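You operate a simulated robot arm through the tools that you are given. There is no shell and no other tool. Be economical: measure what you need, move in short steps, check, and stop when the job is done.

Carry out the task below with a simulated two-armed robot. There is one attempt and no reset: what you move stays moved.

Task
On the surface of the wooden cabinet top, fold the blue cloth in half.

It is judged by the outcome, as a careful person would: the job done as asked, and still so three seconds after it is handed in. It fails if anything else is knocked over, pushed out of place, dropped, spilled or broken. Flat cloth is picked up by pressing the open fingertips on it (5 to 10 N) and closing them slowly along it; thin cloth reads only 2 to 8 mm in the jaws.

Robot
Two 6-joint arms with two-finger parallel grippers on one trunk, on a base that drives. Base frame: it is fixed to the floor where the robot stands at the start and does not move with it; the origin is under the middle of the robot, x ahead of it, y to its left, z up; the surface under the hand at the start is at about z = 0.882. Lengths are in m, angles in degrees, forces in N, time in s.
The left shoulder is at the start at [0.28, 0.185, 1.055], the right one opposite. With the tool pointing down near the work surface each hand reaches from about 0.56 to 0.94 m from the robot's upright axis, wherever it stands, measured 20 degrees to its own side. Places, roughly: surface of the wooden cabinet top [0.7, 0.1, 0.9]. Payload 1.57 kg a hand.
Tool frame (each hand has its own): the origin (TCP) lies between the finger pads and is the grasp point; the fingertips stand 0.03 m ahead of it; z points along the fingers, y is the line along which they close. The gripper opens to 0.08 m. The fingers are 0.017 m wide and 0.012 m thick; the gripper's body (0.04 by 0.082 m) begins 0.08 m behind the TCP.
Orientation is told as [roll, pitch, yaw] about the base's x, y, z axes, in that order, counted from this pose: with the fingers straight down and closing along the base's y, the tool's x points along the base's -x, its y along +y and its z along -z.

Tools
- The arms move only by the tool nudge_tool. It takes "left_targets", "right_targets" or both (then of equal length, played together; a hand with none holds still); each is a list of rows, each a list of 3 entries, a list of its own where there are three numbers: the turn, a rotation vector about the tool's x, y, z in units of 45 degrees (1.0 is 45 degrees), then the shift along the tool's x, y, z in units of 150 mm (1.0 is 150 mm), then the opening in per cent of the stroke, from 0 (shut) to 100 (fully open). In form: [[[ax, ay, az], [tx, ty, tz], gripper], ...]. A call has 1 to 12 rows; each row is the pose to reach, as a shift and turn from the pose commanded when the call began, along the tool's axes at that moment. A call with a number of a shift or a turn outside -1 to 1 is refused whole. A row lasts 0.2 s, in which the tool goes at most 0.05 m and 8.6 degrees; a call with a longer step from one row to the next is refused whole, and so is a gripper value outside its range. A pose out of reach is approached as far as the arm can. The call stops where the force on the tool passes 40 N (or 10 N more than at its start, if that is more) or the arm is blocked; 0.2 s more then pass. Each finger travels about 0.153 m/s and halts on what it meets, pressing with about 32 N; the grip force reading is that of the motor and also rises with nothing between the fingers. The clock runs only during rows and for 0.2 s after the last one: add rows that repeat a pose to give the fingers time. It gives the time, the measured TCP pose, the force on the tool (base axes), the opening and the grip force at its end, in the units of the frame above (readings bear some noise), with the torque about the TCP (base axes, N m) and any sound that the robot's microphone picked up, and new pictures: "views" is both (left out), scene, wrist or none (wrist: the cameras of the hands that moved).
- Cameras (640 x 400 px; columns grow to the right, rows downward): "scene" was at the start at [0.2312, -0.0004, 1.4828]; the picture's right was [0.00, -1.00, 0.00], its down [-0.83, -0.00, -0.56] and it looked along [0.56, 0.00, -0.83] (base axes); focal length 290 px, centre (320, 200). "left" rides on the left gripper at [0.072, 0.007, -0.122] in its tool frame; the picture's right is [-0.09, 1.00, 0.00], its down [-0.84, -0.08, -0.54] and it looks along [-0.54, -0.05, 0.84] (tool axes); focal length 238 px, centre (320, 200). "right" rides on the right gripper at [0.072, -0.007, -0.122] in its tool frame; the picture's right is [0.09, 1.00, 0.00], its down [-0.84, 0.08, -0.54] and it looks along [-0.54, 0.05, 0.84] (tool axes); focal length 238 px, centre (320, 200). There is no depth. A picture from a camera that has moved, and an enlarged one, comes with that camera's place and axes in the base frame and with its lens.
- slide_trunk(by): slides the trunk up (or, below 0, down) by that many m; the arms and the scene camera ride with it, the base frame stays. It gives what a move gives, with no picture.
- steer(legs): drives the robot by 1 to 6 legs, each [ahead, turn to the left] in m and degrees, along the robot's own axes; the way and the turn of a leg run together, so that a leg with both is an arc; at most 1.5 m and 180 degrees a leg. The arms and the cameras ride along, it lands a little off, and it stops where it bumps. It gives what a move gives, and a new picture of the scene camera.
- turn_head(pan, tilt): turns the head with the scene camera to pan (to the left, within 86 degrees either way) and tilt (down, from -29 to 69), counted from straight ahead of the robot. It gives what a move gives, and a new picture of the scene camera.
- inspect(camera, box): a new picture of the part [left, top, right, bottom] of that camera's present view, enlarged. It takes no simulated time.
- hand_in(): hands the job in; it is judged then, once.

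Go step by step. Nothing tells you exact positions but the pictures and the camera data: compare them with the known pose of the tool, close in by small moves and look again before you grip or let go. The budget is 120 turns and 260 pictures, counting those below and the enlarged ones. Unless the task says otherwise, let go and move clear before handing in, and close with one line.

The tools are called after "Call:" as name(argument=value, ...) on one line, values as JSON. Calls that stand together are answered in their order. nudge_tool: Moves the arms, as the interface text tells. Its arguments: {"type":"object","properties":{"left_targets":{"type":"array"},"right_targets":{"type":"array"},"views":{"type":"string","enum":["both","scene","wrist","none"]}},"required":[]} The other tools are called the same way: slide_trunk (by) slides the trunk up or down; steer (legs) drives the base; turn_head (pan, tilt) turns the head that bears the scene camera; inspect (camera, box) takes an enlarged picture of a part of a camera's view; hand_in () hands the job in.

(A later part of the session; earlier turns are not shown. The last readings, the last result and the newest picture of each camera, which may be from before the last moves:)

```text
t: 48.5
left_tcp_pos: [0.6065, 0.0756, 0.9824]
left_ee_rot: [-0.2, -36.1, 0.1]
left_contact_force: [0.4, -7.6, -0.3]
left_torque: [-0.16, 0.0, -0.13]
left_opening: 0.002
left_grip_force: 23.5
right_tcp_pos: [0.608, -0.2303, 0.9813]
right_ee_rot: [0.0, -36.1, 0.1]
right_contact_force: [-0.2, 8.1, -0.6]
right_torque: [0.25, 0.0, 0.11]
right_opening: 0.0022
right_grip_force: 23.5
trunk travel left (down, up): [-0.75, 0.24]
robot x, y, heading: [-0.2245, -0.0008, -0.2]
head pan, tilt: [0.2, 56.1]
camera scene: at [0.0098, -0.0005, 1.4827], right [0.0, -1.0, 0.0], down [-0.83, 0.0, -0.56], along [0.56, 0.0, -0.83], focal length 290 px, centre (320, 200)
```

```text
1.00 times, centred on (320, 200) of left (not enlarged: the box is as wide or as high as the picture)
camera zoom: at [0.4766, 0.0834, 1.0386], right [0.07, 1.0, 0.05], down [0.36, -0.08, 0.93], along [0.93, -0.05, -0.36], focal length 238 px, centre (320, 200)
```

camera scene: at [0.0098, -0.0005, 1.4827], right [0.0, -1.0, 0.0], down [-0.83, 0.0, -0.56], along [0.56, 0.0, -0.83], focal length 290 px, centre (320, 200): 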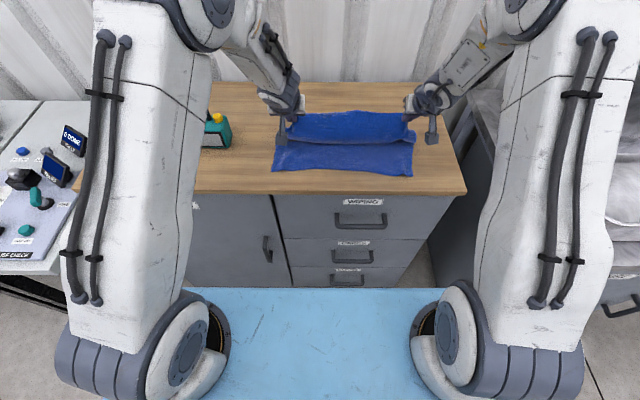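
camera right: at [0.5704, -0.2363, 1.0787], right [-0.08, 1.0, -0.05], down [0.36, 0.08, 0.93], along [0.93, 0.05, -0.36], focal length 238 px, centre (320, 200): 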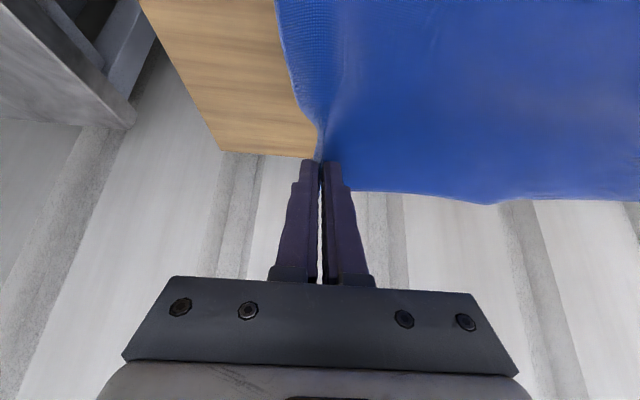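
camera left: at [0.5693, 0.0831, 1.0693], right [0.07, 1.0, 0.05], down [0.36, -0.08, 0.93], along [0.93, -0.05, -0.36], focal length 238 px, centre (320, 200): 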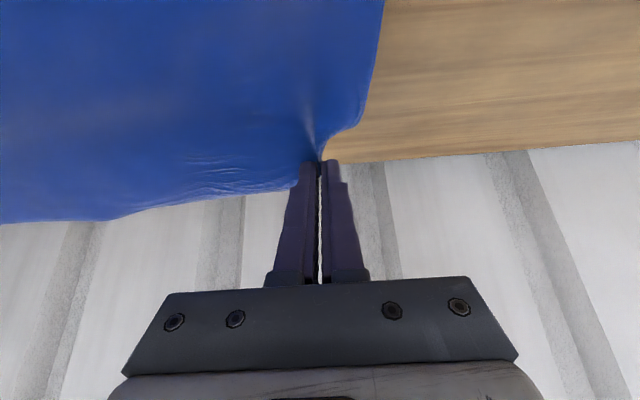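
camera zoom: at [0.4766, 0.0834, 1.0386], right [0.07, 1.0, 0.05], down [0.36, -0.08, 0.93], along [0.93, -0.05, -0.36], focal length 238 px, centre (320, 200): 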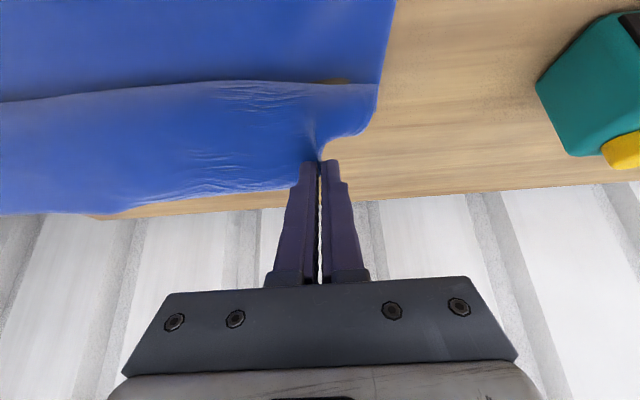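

The loop is forming properly on the near side. Lowering 3.5 cm, then backing up another 4 cm.

Call:
nudge_tool(left_targets=[[[0, 0, 0], [0.07, 0, 0.09], 0], [[0, 0, 0], [0.137, 0, 0.189], 0], [[0, 0, 0], [0.137, 0, 0.189], 0]], right_targets=[[[0, 0, 0], [0.07, 0, 0.09], 0], [[0, 0, 0], [0.137, 0, 0.189], 0], [[0, 0, 0], [0.137, 0, 0.189], 0]], views="wrist")

Call:
inspect(camera="scene", box=[250, 80, 450, 200])

```text
t: 49.3
left_tcp_pos: [0.608, 0.0764, 0.9469]
left_ee_rot: [-0.1, -36.1, 0.0]
left_contact_force: [0.7, -6.8, -0.2]
left_torque: [-0.16, 0.0, -0.07]
left_opening: 0.0018
left_grip_force: 23.4
right_tcp_pos: [0.6083, -0.2296, 0.9467]
right_ee_rot: [0.0, -36.1, 0.1]
right_contact_force: [-0.2, 6.5, -0.1]
right_torque: [0.18, -0.02, 0.1]
right_opening: 0.0025
right_grip_force: 24.2
trunk travel left (down, up): [-0.75, 0.24]
robot x, y, heading: [-0.2229, 0.0054, -0.1]
head pan, tilt: [0.2, 56.1]
camera right: at [0.4786, -0.236, 1.0033], right [-0.08, 1.0, -0.05], down [0.36, 0.08, 0.93], along [0.93, 0.05, -0.36], focal length 238 px, centre (320, 200)
camera left: at [0.4771, 0.0829, 1.0035], right [0.07, 1.0, 0.05], down [0.36, -0.08, 0.93], along [0.93, -0.05, -0.36], focal length 238 px, centre (320, 200)
```

right: 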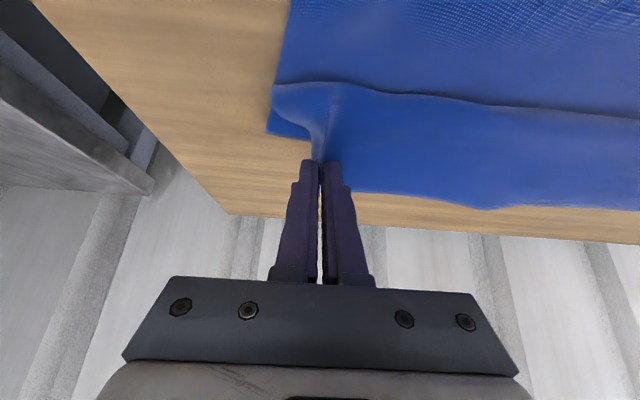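
left: 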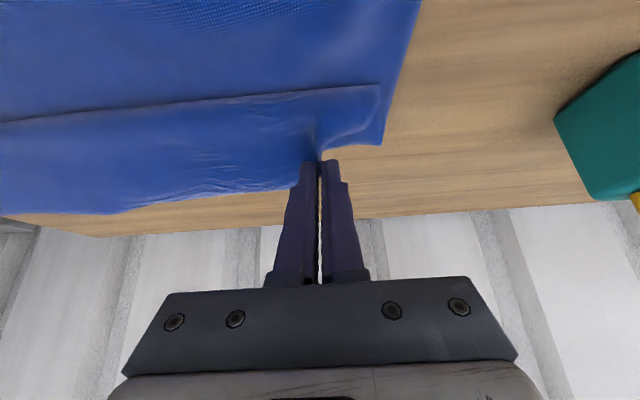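

```text
3.20 times, centred on (350, 140) of scene
camera zoom: at [0.0095, -0.0005, 1.4827], right [0.0, -1.0, 0.0], down [-0.83, 0.0, -0.56], along [0.56, 0.0, -0.83], focal length 927 px, centre (224, 392)
```

zoom: 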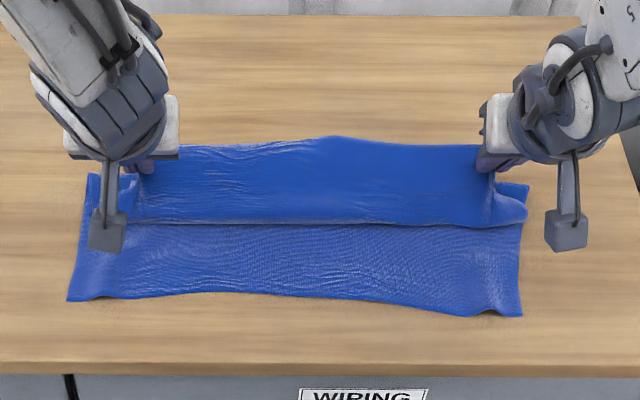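

The crease is now at x ≈ 0.655 with the near edge at 0.50, which is just about exactly half. I'll tilt the fingers a bit more and back up 7 cm while low, so the hem unrolls toward the near edge.

Call:
nudge_tool(left_targets=[[[0, -0.14, 0], [0, 0, 0], 0], [[0, -0.28, 0], [0, 0, 0], 0], [[0, -0.4, 0], [0, 0, 0], 0], [[0, -0.4, 0], [0, 0, 0], 0]], right_targets=[[[0, -0.14, 0], [0, 0, 0], 0], [[0, -0.28, 0], [0, 0, 0], 0], [[0, -0.4, 0], [0, 0, 0], 0], [[0, -0.4, 0], [0, 0, 0], 0]], views="none")

Call:
steer(legs=[[-0.07, 0]])

Call:
inspect(camera="left", box=[0, 0, 640, 400])

Call:
inspect(camera="right", box=[0, 0, 640, 400])

Call:
inspect(camera="scene", box=[250, 70, 450, 190])

```text
t: 50.3
left_tcp_pos: [0.6049, 0.0732, 0.948]
left_ee_rot: [0.3, -54.3, -0.6]
left_contact_force: [1.0, -29.1, 0.8]
left_torque: [-0.57, -0.05, -0.71]
left_opening: 0.002
left_grip_force: 23.6
right_tcp_pos: [0.6134, -0.2428, 0.9551]
right_ee_rot: [2.3, -53.7, -0.7]
right_contact_force: [0.0, 28.5, -0.6]
right_torque: [0.62, 0.03, 0.67]
right_opening: 0.0029
right_grip_force: 24.1
right hand out of reach, approached as far as the arm can: row 2, 3, 4
trunk travel left (down, up): [-0.75, 0.24]
robot x, y, heading: [-0.2207, -0.0023, 0.1]
head pan, tilt: [0.2, 56.1]
```

```text
t: 51.3
left_tcp_pos: [0.5347, 0.0725, 0.9472]
left_ee_rot: [0.4, -54.1, -0.8]
left_contact_force: [0.4, -29.2, 0.8]
left_torque: [-0.61, 0.01, -0.72]
left_opening: 0.0023
left_grip_force: 23.7
right_tcp_pos: [0.5413, -0.2452, 0.9534]
right_ee_rot: [2.3, -53.7, -0.7]
right_contact_force: [-0.6, 29.2, 0.1]
right_torque: [0.63, 0.01, 0.64]
right_opening: 0.003
right_grip_force: 23.4
trunk travel left (down, up): [-0.75, 0.24]
robot x, y, heading: [-0.2913, 0.0037, 0.0]
head pan, tilt: [0.2, 56.1]
camera scene: at [-0.0625, -0.0006, 1.4827], right [0.0, -1.0, 0.0], down [-0.83, 0.0, -0.56], along [0.56, 0.0, -0.83], focal length 290 px, centre (320, 200)
```

scene: 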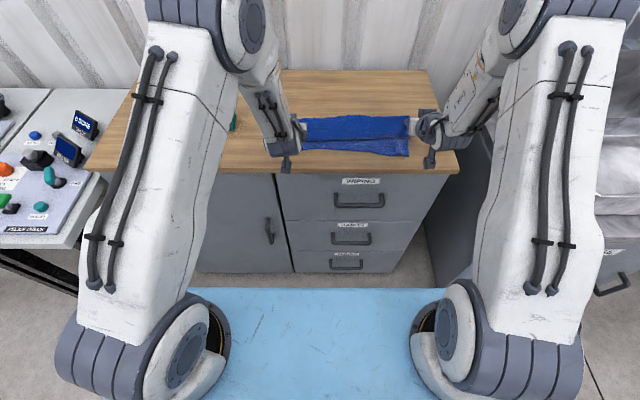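

```text
1.00 times, centred on (320, 200) of left (not enlarged: the box is as wide or as high as the picture)
camera zoom: at [0.3934, 0.0805, 0.961], right [0.06, 1.0, 0.08], down [0.05, -0.08, 1.0], along [1.0, -0.06, -0.06], focal length 238 px, centre (320, 200)
```

zoom: 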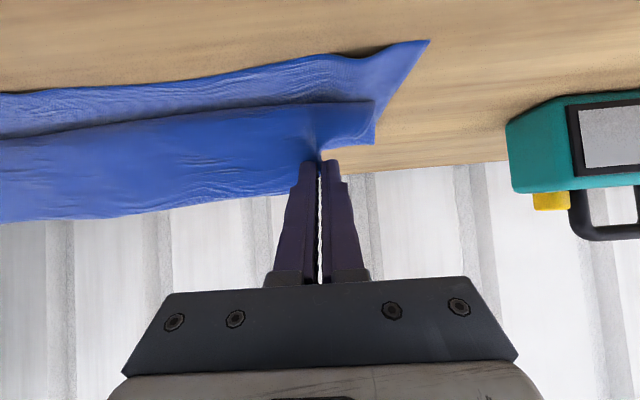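

```text
1.00 times, centred on (320, 200) of right (not enlarged: the box is as wide or as high as the picture)
camera zoom: at [0.4014, -0.2533, 0.9683], right [-0.07, 1.0, -0.05], down [0.06, 0.05, 1.0], along [1.0, 0.07, -0.06], focal length 238 px, centre (320, 200)
```

zoom: 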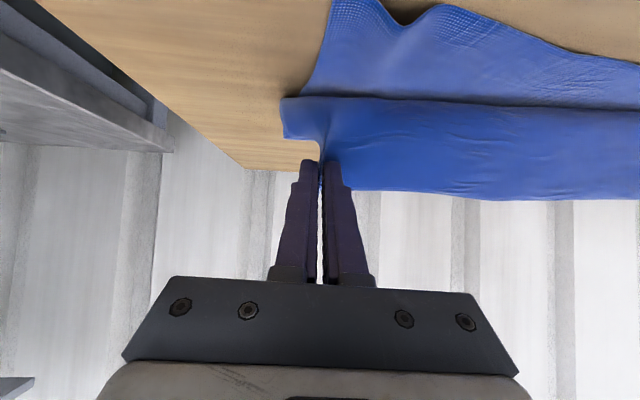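

```text
3.20 times, centred on (350, 130) of scene
camera zoom: at [-0.0625, -0.0006, 1.4827], right [0.0, -1.0, 0.0], down [-0.83, 0.0, -0.56], along [0.56, 0.0, -0.83], focal length 927 px, centre (224, 424)
```

zoom: 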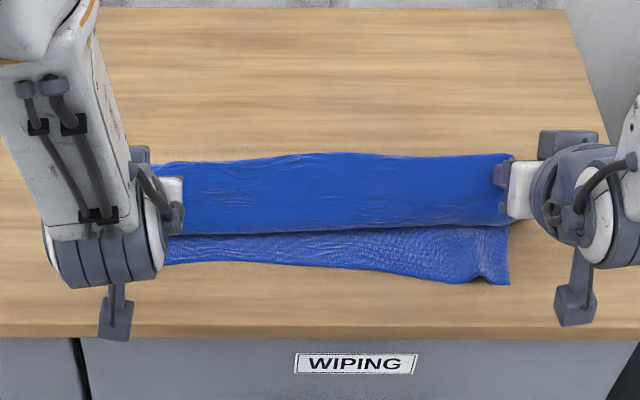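

The crease has held. The sideways tension rose to 29 N because the right arm drifted outward at the steep tilt. I'll ease the right hand inward with a little less tilt, and lower both.

Call:
nudge_tool(left_targets=[[[0, 0, 0], [0.0, 0, 0.0], 0], [[0, 0, 0], [0.05, 0, 0.04], 0], [[0, 0, 0], [0.108, 0, 0.078], 0], [[0, 0, 0], [0.108, 0, 0.078], 0]], right_targets=[[[0, 0.08, 0], [0, 0.05, 0], 0], [[0, 0.16, 0], [0.05, 0.09, 0.04], 0], [[0, 0.2, 0], [0.108, 0.09, 0.078], 0], [[0, 0.2, 0], [0.108, 0.09, 0.078], 0]], views="both")

```text
t: 52.3
left_tcp_pos: [0.5351, 0.0719, 0.9274]
left_ee_rot: [1.4, -53.9, -1.2]
left_contact_force: [0.9, -1.4, -0.2]
left_torque: [-0.01, 0.02, -0.04]
left_opening: 0.0021
left_grip_force: 23.3
right_tcp_pos: [0.5413, -0.2295, 0.9344]
right_ee_rot: [2.0, -44.6, -0.2]
right_contact_force: [-0.1, 2.5, -0.2]
right_torque: [0.05, 0.03, 0.03]
right_opening: 0.0023
right_grip_force: 24.7
trunk travel left (down, up): [-0.75, 0.24]
robot x, y, heading: [-0.2935, -0.0002, 0.1]
head pan, tilt: [0.2, 56.1]
camera scene: at [-0.063, -0.0006, 1.4828], right [0.0, -1.0, 0.0], down [-0.83, 0.0, -0.56], along [0.56, 0.0, -0.83], focal length 290 px, centre (320, 200)
camera right: at [0.405, -0.2393, 0.9708], right [-0.09, 1.0, -0.04], down [0.21, 0.06, 0.98], along [0.97, 0.07, -0.22], focal length 238 px, centre (320, 200)
camera left: at [0.3946, 0.0798, 0.942], right [0.06, 0.99, 0.09], down [0.05, -0.09, 0.99], along [1.0, -0.05, -0.06], focal length 238 px, centre (320, 200)
```

scene: 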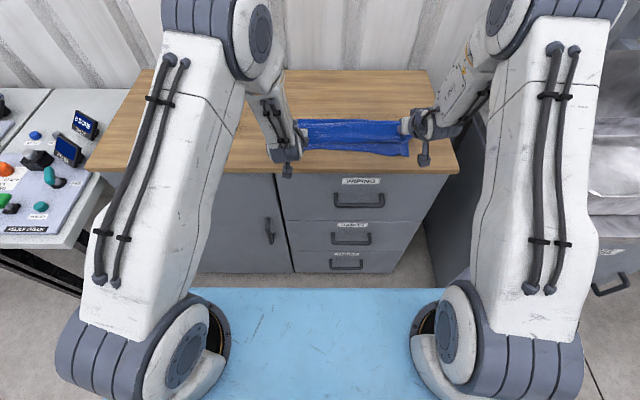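
right: 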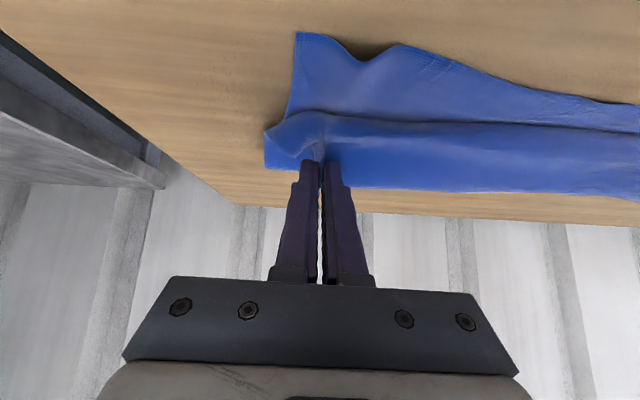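
left: 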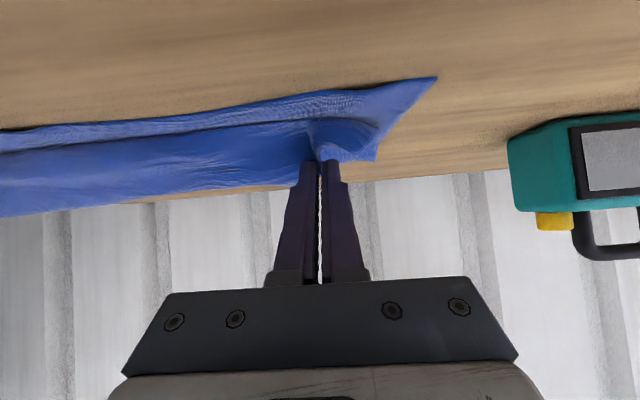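

Tension is relaxed. Backing another 4 cm to bring the edge over the near edge.

Call:
steer(legs=[[-0.04, 0]])

Call:
inspect(camera="scene", box=[250, 70, 450, 190])

Call:
inspect(camera="right", box=[0, 0, 640, 400])

Call:
inspect(camera="left", box=[0, 0, 640, 400])

```text
t: 53.2
left_tcp_pos: [0.4945, 0.0729, 0.9281]
left_ee_rot: [1.2, -53.8, -1.2]
left_contact_force: [0.1, -1.0, 0.6]
left_torque: [-0.03, -0.02, -0.05]
left_opening: 0.002
left_grip_force: 23.7
right_tcp_pos: [0.5015, -0.2289, 0.9343]
right_ee_rot: [1.9, -44.6, -0.2]
right_contact_force: [0.6, 1.5, 0.2]
right_torque: [0.03, 0.0, 0.02]
right_opening: 0.0025
right_grip_force: 23.8
trunk travel left (down, up): [-0.75, 0.24]
robot x, y, heading: [-0.3358, 0.0005, -0.0]
head pan, tilt: [0.2, 56.1]
camera scene: at [-0.1036, -0.0005, 1.4827], right [0.0, -1.0, 0.0], down [-0.83, 0.0, -0.56], along [0.56, 0.0, -0.83], focal length 290 px, centre (320, 200)
```

scene: 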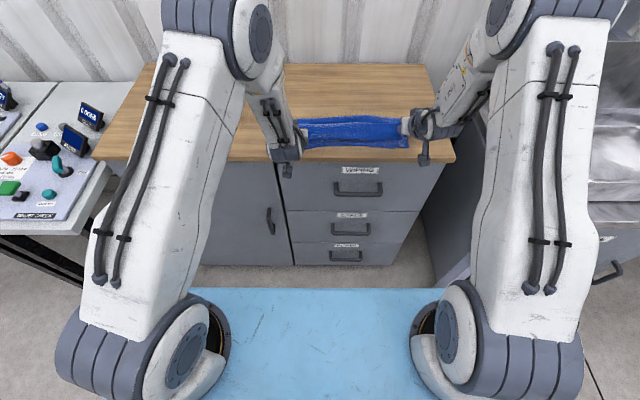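

```text
3.20 times, centred on (350, 130) of scene
camera zoom: at [-0.1036, -0.0005, 1.4827], right [0.0, -1.0, 0.0], down [-0.83, 0.0, -0.56], along [0.56, 0.0, -0.83], focal length 927 px, centre (224, 424)
```

zoom: 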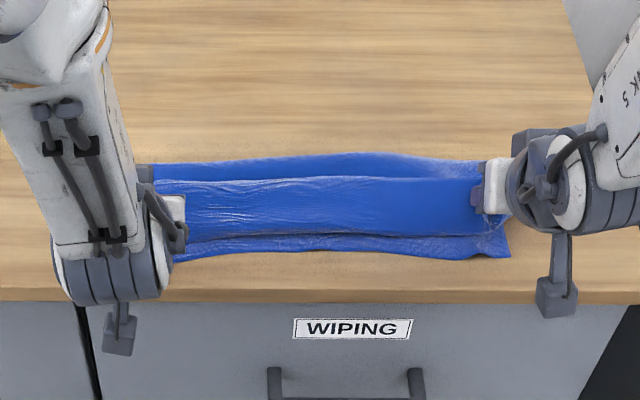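

```text
1.00 times, centred on (320, 200) of right (not enlarged: the box is as wide or as high as the picture)
camera zoom: at [0.3643, -0.239, 0.9707], right [-0.09, 1.0, -0.04], down [0.21, 0.06, 0.98], along [0.97, 0.08, -0.22], focal length 238 px, centre (320, 200)
```

zoom: 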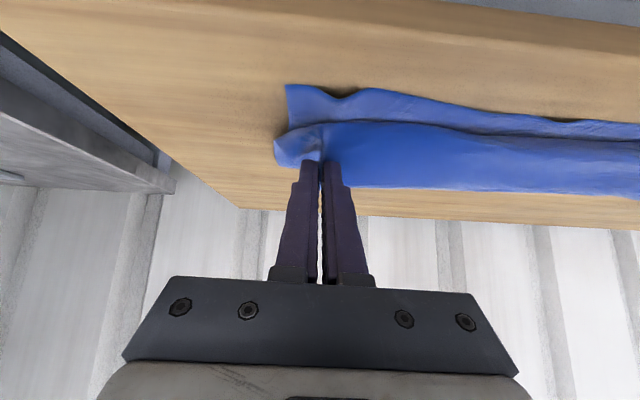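

```text
1.00 times, centred on (320, 200) of left (not enlarged: the box is as wide or as high as the picture)
camera zoom: at [0.3538, 0.0799, 0.942], right [0.06, 0.99, 0.09], down [0.05, -0.09, 0.99], along [1.0, -0.05, -0.06], focal length 238 px, centre (320, 200)
```

zoom: 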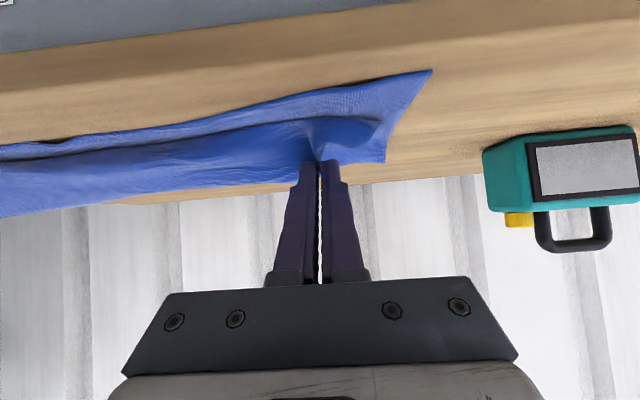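

The last pull dragged the crease to about x 0.605 and shifted the near edge to ≈ 0.488. I'll go forward 4 cm again to give slack and see where the crease settles.

Call:
steer(legs=[[0.04, 0]])

Call:
inspect(camera="scene", box=[250, 70, 450, 190])

Call:
inspect(camera="right", box=[0, 0, 640, 400])

```text
t: 54.0
left_tcp_pos: [0.5336, 0.0734, 0.9279]
left_ee_rot: [1.3, -54.0, -1.3]
left_contact_force: [0.3, -1.3, 0.1]
left_torque: [-0.04, 0.0, -0.02]
left_opening: 0.002
left_grip_force: 23.9
right_tcp_pos: [0.5412, -0.2295, 0.9346]
right_ee_rot: [1.9, -44.7, -0.3]
right_contact_force: [-0.1, 1.7, 0.0]
right_torque: [0.04, -0.02, 0.06]
right_opening: 0.0025
right_grip_force: 24.0
trunk travel left (down, up): [-0.75, 0.24]
robot x, y, heading: [-0.2952, -0.0007, 0.1]
head pan, tilt: [0.2, 56.1]
camera scene: at [-0.0644, -0.0005, 1.4828], right [0.0, -1.0, 0.0], down [-0.83, 0.0, -0.56], along [0.56, 0.0, -0.83], focal length 290 px, centre (320, 200)
```

scene: 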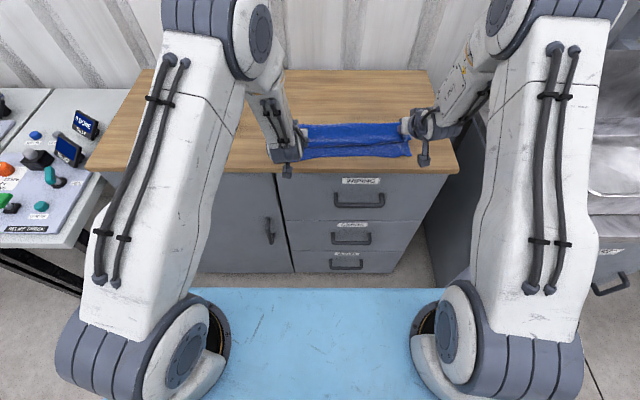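

```text
3.20 times, centred on (350, 130) of scene
camera zoom: at [-0.0644, -0.0005, 1.4828], right [0.0, -1.0, 0.0], down [-0.83, 0.0, -0.56], along [0.56, 0.0, -0.83], focal length 927 px, centre (224, 424)
```

zoom: 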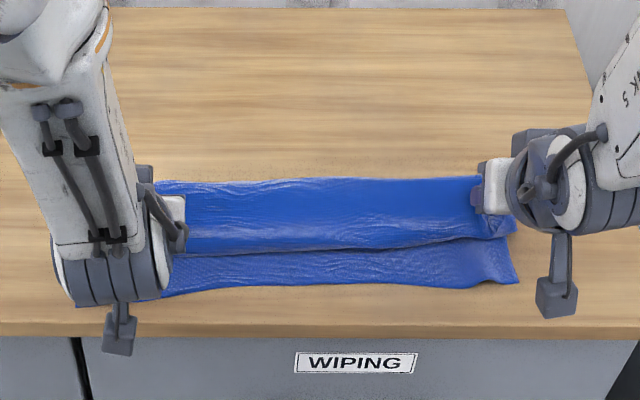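

```text
1.00 times, centred on (320, 200) of right (not enlarged: the box is as wide or as high as the picture)
camera zoom: at [0.4038, -0.2391, 0.9712], right [-0.09, 1.0, -0.04], down [0.21, 0.06, 0.98], along [0.97, 0.08, -0.22], focal length 238 px, centre (320, 200)
```

zoom: 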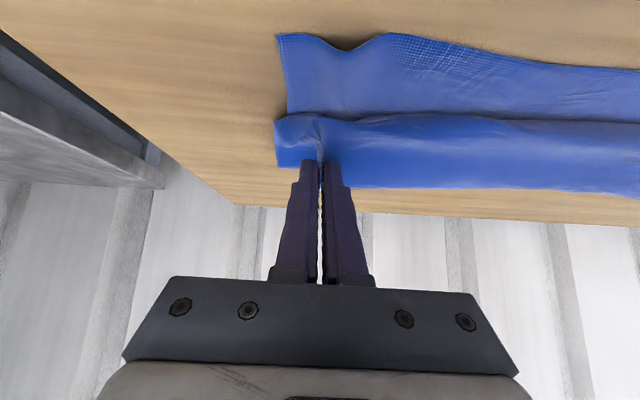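

The crease is confirmed at ~0.605, so I'll re-lay the cloth once more. I'll lift the edge and drive forward 15 cm, then lower the trunk, since flatter forearms should make the tilt easier on the right arm.

Call:
nudge_tool(left_targets=[[[0, 0, 0], [-0.13, 0, -0.1], 0], [[0, 0, 0], [-0.27, 0, -0.2], 0], [[0, 0, 0], [-0.4, 0, -0.3], 0], [[0, 0, 0], [-0.54, 0, -0.39], 0], [[0, 0, 0], [-0.54, 0, -0.39], 0]], right_targets=[[[0, 0, 0], [-0.11, 0, -0.11], 0], [[0, 0, 0], [-0.22, 0, -0.22], 0], [[0, 0, 0], [-0.33, 0, -0.33], 0], [[0, 0, 0], [-0.44, 0, -0.44], 0], [[0, 0, 0], [-0.44, 0, -0.44], 0]], views="none")

Call:
steer(legs=[[0.15, 0]])

Call:
slide_trunk(by=-0.05)

```text
t: 55.2
left_tcp_pos: [0.537, 0.0709, 1.0279]
left_ee_rot: [1.2, -53.8, -1.3]
left_contact_force: [-0.7, -1.2, -0.1]
left_torque: [-0.05, 0.02, -0.05]
left_opening: 0.002
left_grip_force: 23.8
right_tcp_pos: [0.5413, -0.2312, 1.0312]
right_ee_rot: [1.9, -44.7, -0.2]
right_contact_force: [0.6, 2.8, -0.8]
right_torque: [0.05, -0.04, 0.1]
right_opening: 0.0022
right_grip_force: 23.8
trunk travel left (down, up): [-0.75, 0.24]
robot x, y, heading: [-0.2963, 0.0008, 0.1]
head pan, tilt: [0.2, 56.1]
```

```text
t: 56.6
left_tcp_pos: [0.6857, 0.0698, 1.0281]
left_ee_rot: [1.4, -53.9, -1.2]
left_contact_force: [-0.1, -1.8, -0.6]
left_torque: [-0.08, 0.0, -0.03]
left_opening: 0.0018
left_grip_force: 23.7
right_tcp_pos: [0.6911, -0.2328, 1.0315]
right_ee_rot: [1.8, -44.7, -0.2]
right_contact_force: [0.3, 2.2, 0.0]
right_torque: [0.04, 0.0, 0.07]
right_opening: 0.0025
right_grip_force: 23.8
trunk travel left (down, up): [-0.75, 0.24]
robot x, y, heading: [-0.1462, -0.002, -0.0]
head pan, tilt: [0.2, 56.1]
camera scene: at [0.0852, -0.0006, 1.4828], right [0.0, -1.0, 0.0], down [-0.83, 0.0, -0.56], along [0.56, 0.0, -0.83], focal length 290 px, centre (320, 200)
```

scene: 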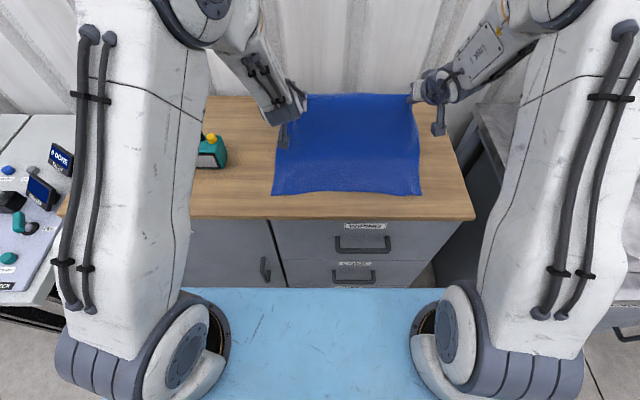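

```text
t: 57.5
left_tcp_pos: [0.6861, 0.07, 0.9782]
left_ee_rot: [1.3, -54.0, -1.3]
left_contact_force: [-0.8, -2.0, 0.1]
left_torque: [-0.05, 0.0, -0.02]
left_opening: 0.0018
left_grip_force: 23.2
right_tcp_pos: [0.6909, -0.2331, 0.9791]
right_ee_rot: [1.9, -44.7, -0.2]
right_contact_force: [0.4, 1.6, 0.3]
right_torque: [0.05, 0.0, 0.04]
right_opening: 0.0027
right_grip_force: 23.4
trunk travel left (down, up): [-0.7, 0.29]
robot x, y, heading: [-0.1449, 0.0032, 0.0]
head pan, tilt: [0.2, 56.1]
```

The near edge reads x ≈ 0.508 and the cloth is re-laid. I'll raise the hands 8 cm while tilting more, then drop the trunk 8 cm, which keeps the same height with flatter forearms.

Call:
nudge_tool(left_targets=[[[0, 0, 0], [-0.14, 0, -0.1], 0], [[0, -0.05, 0], [-0.29, 0, -0.21], 0], [[0, -0.1, 0], [-0.43, 0, -0.31], 0], [[0, -0.14, 0], [-0.43, 0, -0.31], 0], [[0, -0.14, 0], [-0.43, 0, -0.31], 0]], right_targets=[[[0, 0, 0], [-0.13, 0, -0.13], 0], [[0, -0.1, 0], [-0.25, 0, -0.25], 0], [[0, -0.2, 0], [-0.377, 0, -0.377], 0], [[0, -0.3, 0], [-0.377, 0, -0.377], 0], [[0, -0.34, 0], [-0.377, 0, -0.377], 0]], views="none")

Call:
slide_trunk(by=-0.08)

```text
t: 58.7
left_tcp_pos: [0.6868, 0.07, 1.0569]
left_ee_rot: [1.6, -60.2, -1.5]
left_contact_force: [-0.6, -3.3, -0.1]
left_torque: [-0.02, 0.02, -0.06]
left_opening: 0.0021
left_grip_force: 23.5
right_tcp_pos: [0.6922, -0.2348, 1.0592]
right_ee_rot: [2.7, -60.1, -1.2]
right_contact_force: [1.4, 3.7, -0.3]
right_torque: [0.04, 0.01, 0.11]
right_opening: 0.0023
right_grip_force: 24.1
trunk travel left (down, up): [-0.7, 0.29]
robot x, y, heading: [-0.1455, -0.0024, -0.1]
head pan, tilt: [0.2, 56.1]
```

```text
t: 59.9
left_tcp_pos: [0.6872, 0.0687, 0.9767]
left_ee_rot: [1.6, -60.3, -1.6]
left_contact_force: [-0.3, -2.8, -0.3]
left_torque: [-0.06, 0.02, -0.04]
left_opening: 0.0019
left_grip_force: 23.7
right_tcp_pos: [0.6914, -0.2348, 0.9796]
right_ee_rot: [2.8, -59.8, -1.3]
right_contact_force: [-0.1, 3.1, -0.7]
right_torque: [0.06, 0.03, 0.08]
right_opening: 0.0027
right_grip_force: 23.7
trunk travel left (down, up): [-0.62, 0.37]
robot x, y, heading: [-0.1456, 0.001, 0.3]
head pan, tilt: [0.2, 56.1]
```

Both hands now tilt a full 60°. I'll back up 9 cm with the edge about 8 cm high and check the crease.

Call:
steer(legs=[[-0.09, 0]])

Call:
slide_trunk(by=-0.02)

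Call:
inspect(camera="scene", box=[240, 60, 460, 192])

Call:
inspect(camera="right", box=[0, 0, 640, 400])

Call:
inspect(camera="left", box=[0, 0, 640, 400])

```text
t: 61.0
left_tcp_pos: [0.5963, 0.0695, 0.9765]
left_ee_rot: [1.6, -60.2, -1.5]
left_contact_force: [1.3, -2.3, -0.9]
left_torque: [-0.03, 0.01, -0.07]
left_opening: 0.0018
left_grip_force: 23.3
right_tcp_pos: [0.6011, -0.2342, 0.9787]
right_ee_rot: [2.7, -59.9, -1.2]
right_contact_force: [-0.2, 1.9, -0.8]
right_torque: [0.07, 0.0, 0.09]
right_opening: 0.0025
right_grip_force: 23.4
trunk travel left (down, up): [-0.62, 0.37]
robot x, y, heading: [-0.2376, -0.0013, -0.2]
head pan, tilt: [0.2, 56.1]
camera scene: at [-0.005, -0.0006, 1.3527], right [0.0, -1.0, 0.0], down [-0.83, 0.0, -0.56], along [0.56, 0.0, -0.83], focal length 290 px, centre (320, 200)
```

scene: 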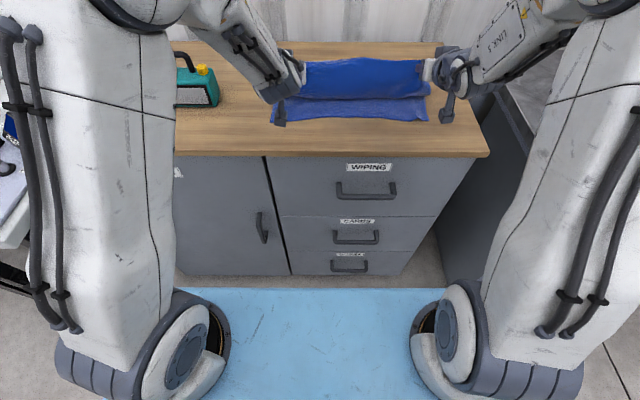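

```text
t: 61.7
left_tcp_pos: [0.5944, 0.0687, 0.9557]
left_ee_rot: [1.6, -60.2, -1.5]
left_contact_force: [-0.5, -3.0, 0.5]
left_torque: [-0.04, 0.01, -0.08]
left_opening: 0.0021
left_grip_force: 23.2
right_tcp_pos: [0.6007, -0.2345, 0.9588]
right_ee_rot: [2.8, -59.9, -1.3]
right_contact_force: [-0.3, 2.2, 0.8]
right_torque: [0.06, 0.02, 0.07]
right_opening: 0.0025
right_grip_force: 24.2
trunk travel left (down, up): [-0.6, 0.39]
robot x, y, heading: [-0.2366, -0.0025, -0.2]
head pan, tilt: [0.2, 56.1]
```

```text
2.91 times, centred on (350, 126) of scene
camera zoom: at [-0.0054, -0.0006, 1.3328], right [0.0, -1.0, 0.0], down [-0.83, 0.0, -0.56], along [0.56, 0.0, -0.83], focal length 843 px, centre (233, 415)
```

zoom: 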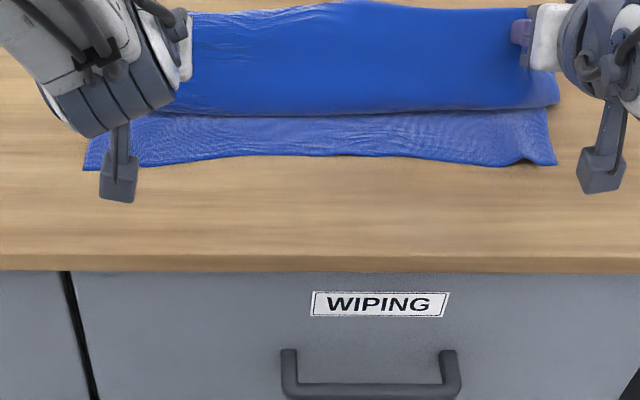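

```text
1.00 times, centred on (320, 200) of right (not enlarged: the box is as wide or as high as the picture)
camera zoom: at [0.4594, -0.2429, 0.958], right [-0.07, 1.0, -0.06], down [-0.05, 0.05, 1.0], along [1.0, 0.07, 0.05], focal length 238 px, centre (320, 200)
```

zoom: 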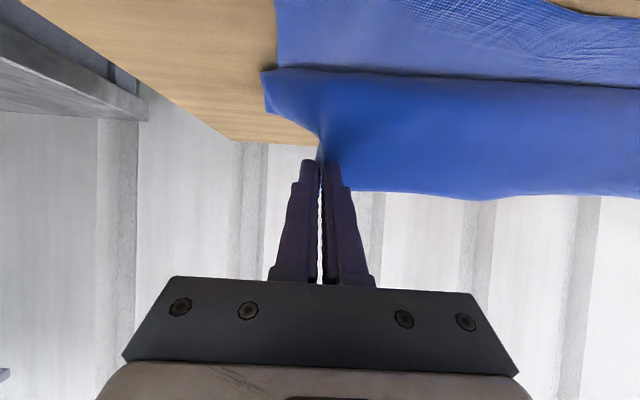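

```text
1.00 times, centred on (320, 200) of left (not enlarged: the box is as wide or as high as the picture)
camera zoom: at [0.4543, 0.0769, 0.9556], right [0.05, 0.99, 0.09], down [-0.06, -0.09, 0.99], along [1.0, -0.06, 0.05], focal length 238 px, centre (320, 200)
```

zoom: 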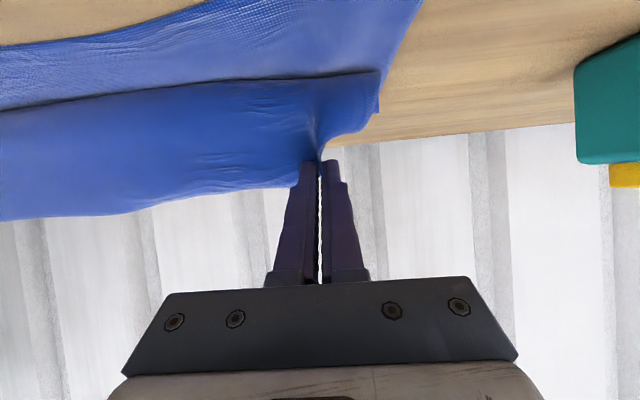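

The cloth slid about 3.5 cm forward as a whole. Its near edge is now at x ≈ 0.543 and the crease at ≈ 0.71, still close to half, so I need only ~5 cm more travel. Backing up 3 cm and lowering 2 cm.

Call:
steer(legs=[[-0.03, 0]])

Call:
slide_trunk(by=-0.02)

Call:
inspect(camera="scene", box=[240, 40, 460, 172])

Call:
inspect(camera="left", box=[0, 0, 640, 400])

Call:
inspect(camera="right", box=[0, 0, 640, 400])

```text
t: 62.5
left_tcp_pos: [0.5646, 0.0704, 0.9562]
left_ee_rot: [1.5, -60.2, -1.7]
left_contact_force: [0.0, -2.2, -0.2]
left_torque: [-0.03, 0.0, -0.1]
left_opening: 0.0017
left_grip_force: 23.3
right_tcp_pos: [0.5707, -0.2342, 0.9588]
right_ee_rot: [2.8, -59.9, -1.2]
right_contact_force: [0.3, 2.6, -0.2]
right_torque: [0.07, -0.02, 0.06]
right_opening: 0.0026
right_grip_force: 23.6
trunk travel left (down, up): [-0.6, 0.39]
robot x, y, heading: [-0.2654, 0.0011, -0.2]
head pan, tilt: [0.2, 56.1]
camera scene: at [-0.0356, -0.0006, 1.3327], right [0.0, -1.0, 0.0], down [-0.83, 0.0, -0.56], along [0.56, 0.0, -0.83], focal length 290 px, centre (320, 200)
```

scene: 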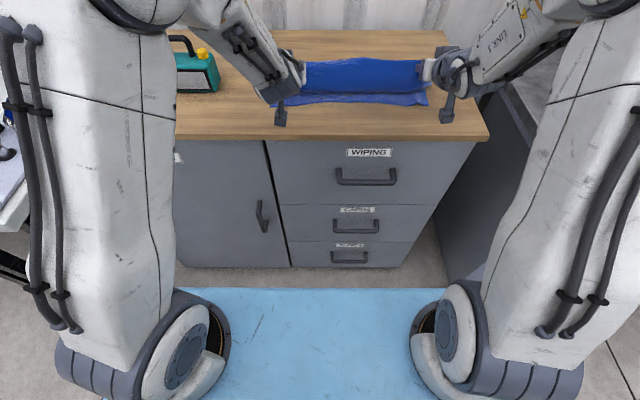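

```text
t: 63.2
left_tcp_pos: [0.5666, 0.0689, 0.9371]
left_ee_rot: [1.5, -60.3, -1.6]
left_contact_force: [0.0, -2.2, 0.5]
left_torque: [-0.07, -0.02, -0.07]
left_opening: 0.0018
left_grip_force: 23.5
right_tcp_pos: [0.5699, -0.2343, 0.9392]
right_ee_rot: [2.8, -60.0, -1.1]
right_contact_force: [0.1, 2.5, 0.6]
right_torque: [0.06, 0.01, 0.08]
right_opening: 0.0024
right_grip_force: 23.4
trunk travel left (down, up): [-0.58, 0.41]
robot x, y, heading: [-0.268, 0.0009, 0.0]
head pan, tilt: [0.2, 56.1]
```

```text
2.91 times, centred on (350, 106) of scene
camera zoom: at [-0.0359, -0.0006, 1.3128], right [0.0, -1.0, 0.0], down [-0.83, 0.0, -0.56], along [0.56, 0.0, -0.83], focal length 843 px, centre (233, 474)
```

zoom: 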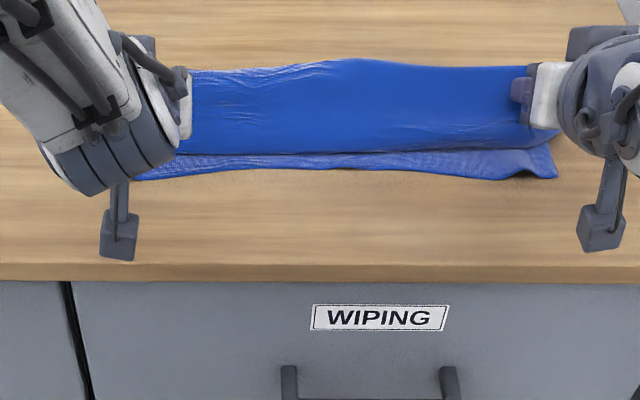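

```text
1.00 times, centred on (320, 200) of left (not enlarged: the box is as wide or as high as the picture)
camera zoom: at [0.4237, 0.0769, 0.9356], right [0.05, 0.99, 0.09], down [-0.06, -0.09, 0.99], along [1.0, -0.06, 0.05], focal length 238 px, centre (320, 200)
```

zoom: 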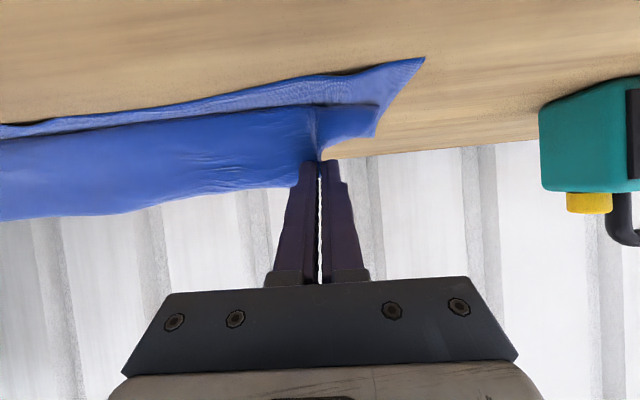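

```text
1.00 times, centred on (320, 200) of right (not enlarged: the box is as wide or as high as the picture)
camera zoom: at [0.4288, -0.2428, 0.938], right [-0.07, 1.0, -0.06], down [-0.05, 0.05, 1.0], along [1.0, 0.07, 0.05], focal length 238 px, centre (320, 200)
```

zoom: 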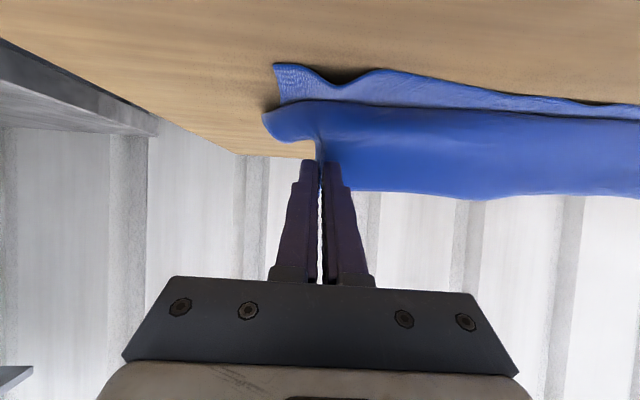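

Crease ≈ 0.70 and near edge ≈ 0.547 are consistent with a half fold. I'll raise the grip slightly so the flap is nearly taut, then open while withdrawing along the fingers toward me, so the hem falls outward.

Call:
nudge_tool(left_targets=[[[0, 0, 0], [-0.043, 0, -0.086], 0], [[0, 0, 0], [-0.043, 0, -0.086], 6], [[0, 0, 0], [-0.043, 0, -0.12], 12], [[0, 0, 0], [-0.043, 0, -0.18], 20], [[0, 0, 0], [-0.043, 0, -0.35], 25], [[0, 0, 0], [-0.043, 0, -0.6], 25], [[0, 0, 0], [-0.043, 0, -0.85], 25]], right_targets=[[[0, 0, 0], [-0.043, 0, -0.086], 0], [[0, 0, 0], [-0.043, 0, -0.086], 6], [[0, 0, 0], [-0.043, 0, -0.12], 12], [[0, 0, 0], [-0.043, 0, -0.18], 20], [[0, 0, 0], [-0.043, 0, -0.35], 25], [[0, 0, 0], [-0.043, 0, -0.6], 25], [[0, 0, 0], [-0.043, 0, -0.85], 25]])

Call:
inspect(camera="scene", box=[240, 40, 460, 172])

```text
t: 64.8
left_tcp_pos: [0.4586, 0.0648, 1.0044]
left_ee_rot: [1.6, -60.2, -1.5]
left_contact_force: [0.3, 0.0, -0.6]
left_torque: [0.0, 0.0, -0.03]
left_opening: 0.0199
left_grip_force: 0.1
right_tcp_pos: [0.4624, -0.2388, 1.0095]
right_ee_rot: [2.8, -59.8, -1.2]
right_contact_force: [0.4, 0.5, -0.1]
right_torque: [0.02, -0.01, -0.03]
right_opening: 0.0197
right_grip_force: 0.0
trunk travel left (down, up): [-0.58, 0.41]
robot x, y, heading: [-0.2704, -0.0019, -0.1]
head pan, tilt: [0.2, 56.1]
camera scene: at [-0.035, -0.0006, 1.3126], right [0.0, -1.0, 0.0], down [-0.83, 0.0, -0.56], along [0.56, 0.0, -0.83], focal length 290 px, centre (320, 200)
camera right: at [0.3214, -0.2462, 1.0082], right [-0.07, 1.0, -0.06], down [-0.05, 0.05, 1.0], along [1.0, 0.07, 0.05], focal length 238 px, centre (320, 200)
camera left: at [0.3172, 0.0732, 1.0039], right [0.05, 0.99, 0.09], down [-0.05, -0.09, 0.99], along [1.0, -0.06, 0.05], focal length 238 px, centre (320, 200)
```

scene: 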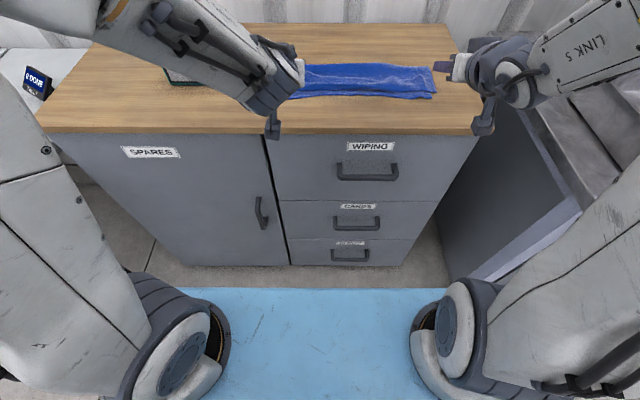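
right: 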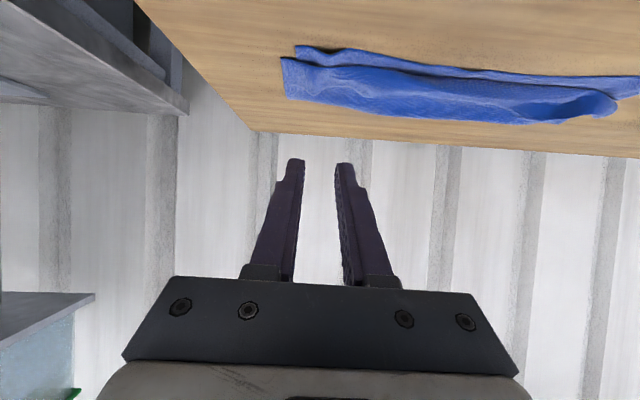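
left: 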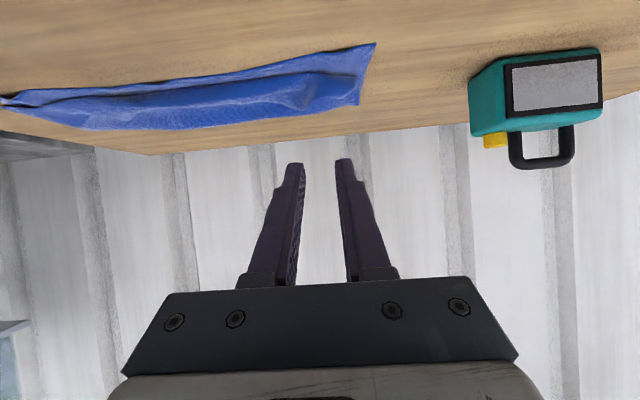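

```text
2.91 times, centred on (350, 106) of scene
camera zoom: at [-0.035, -0.0006, 1.3126], right [0.0, -1.0, 0.0], down [-0.83, 0.0, -0.56], along [0.56, 0.0, -0.83], focal length 843 px, centre (233, 474)
```

zoom: 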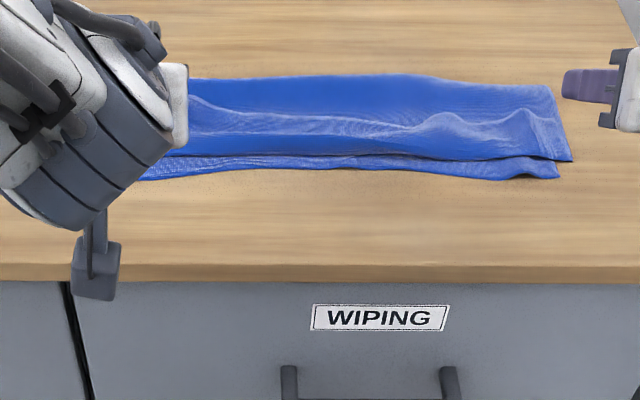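

Much better: the top flap lies nearly aligned with the bottom layer. I'll raise the trunk for a clear overhead look at the hem.

Call:
slide_trunk(by=0.25)

Call:
turn_head(pan=0, tilt=50)

Call:
inspect(camera="scene", box=[240, 80, 460, 212])

```text
t: 67.4
left_tcp_pos: [0.4586, 0.0645, 1.255]
left_ee_rot: [1.7, -60.2, -1.7]
left_contact_force: [0.2, -0.1, -0.5]
left_torque: [0.01, -0.01, 0.02]
left_opening: 0.02
left_grip_force: 0.1
right_tcp_pos: [0.4627, -0.2383, 1.2586]
right_ee_rot: [2.8, -60.0, -1.2]
right_contact_force: [0.8, -0.1, 0.4]
right_torque: [-0.02, 0.0, -0.03]
right_opening: 0.0199
right_grip_force: 0.1
trunk travel left (down, up): [-0.83, 0.16]
robot x, y, heading: [-0.2642, 0.0012, -0.1]
head pan, tilt: [0.2, 56.1]
```

```text
t: 68.0
left_tcp_pos: [0.4594, 0.0663, 1.2549]
left_ee_rot: [1.7, -60.2, -1.5]
left_contact_force: [-0.9, 0.9, 0.6]
left_torque: [0.03, -0.01, 0.0]
left_opening: 0.0198
left_grip_force: 0.0
right_tcp_pos: [0.462, -0.2371, 1.26]
right_ee_rot: [2.7, -59.9, -1.2]
right_contact_force: [0.1, 0.6, -0.3]
right_torque: [0.0, 0.02, 0.03]
right_opening: 0.0201
right_grip_force: 0.2
trunk travel left (down, up): [-0.83, 0.16]
robot x, y, heading: [-0.263, -0.0019, -0.1]
head pan, tilt: [0.0, 50.0]
camera scene: at [-0.0298, -0.0008, 1.5707], right [0.0, -1.0, 0.0], down [-0.77, 0.0, -0.64], along [0.64, 0.0, -0.77], focal length 290 px, centre (320, 200)
```

scene: 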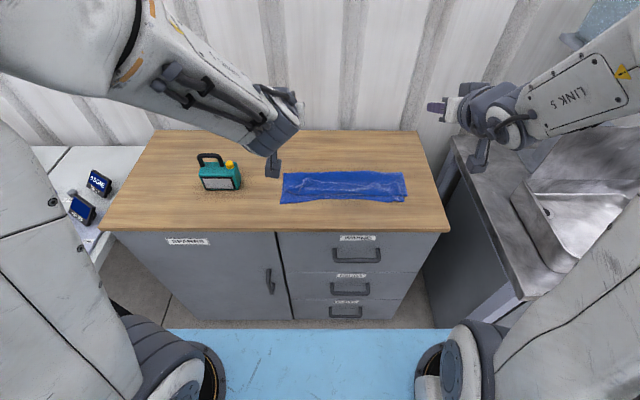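

```text
2.91 times, centred on (350, 146) of scene
camera zoom: at [-0.0298, -0.0008, 1.5707], right [0.0, -1.0, 0.0], down [-0.77, 0.0, -0.64], along [0.64, 0.0, -0.77], focal length 843 px, centre (233, 357)
```

zoom: 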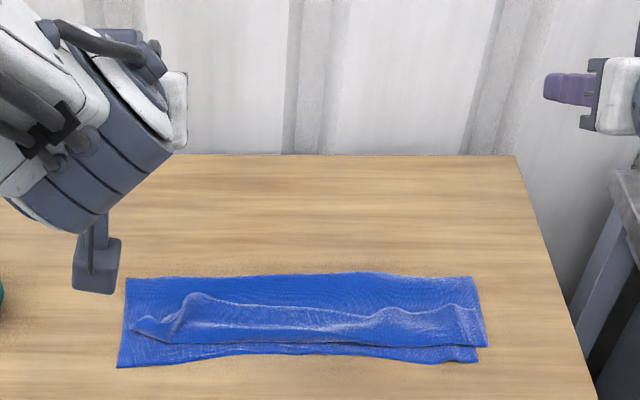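

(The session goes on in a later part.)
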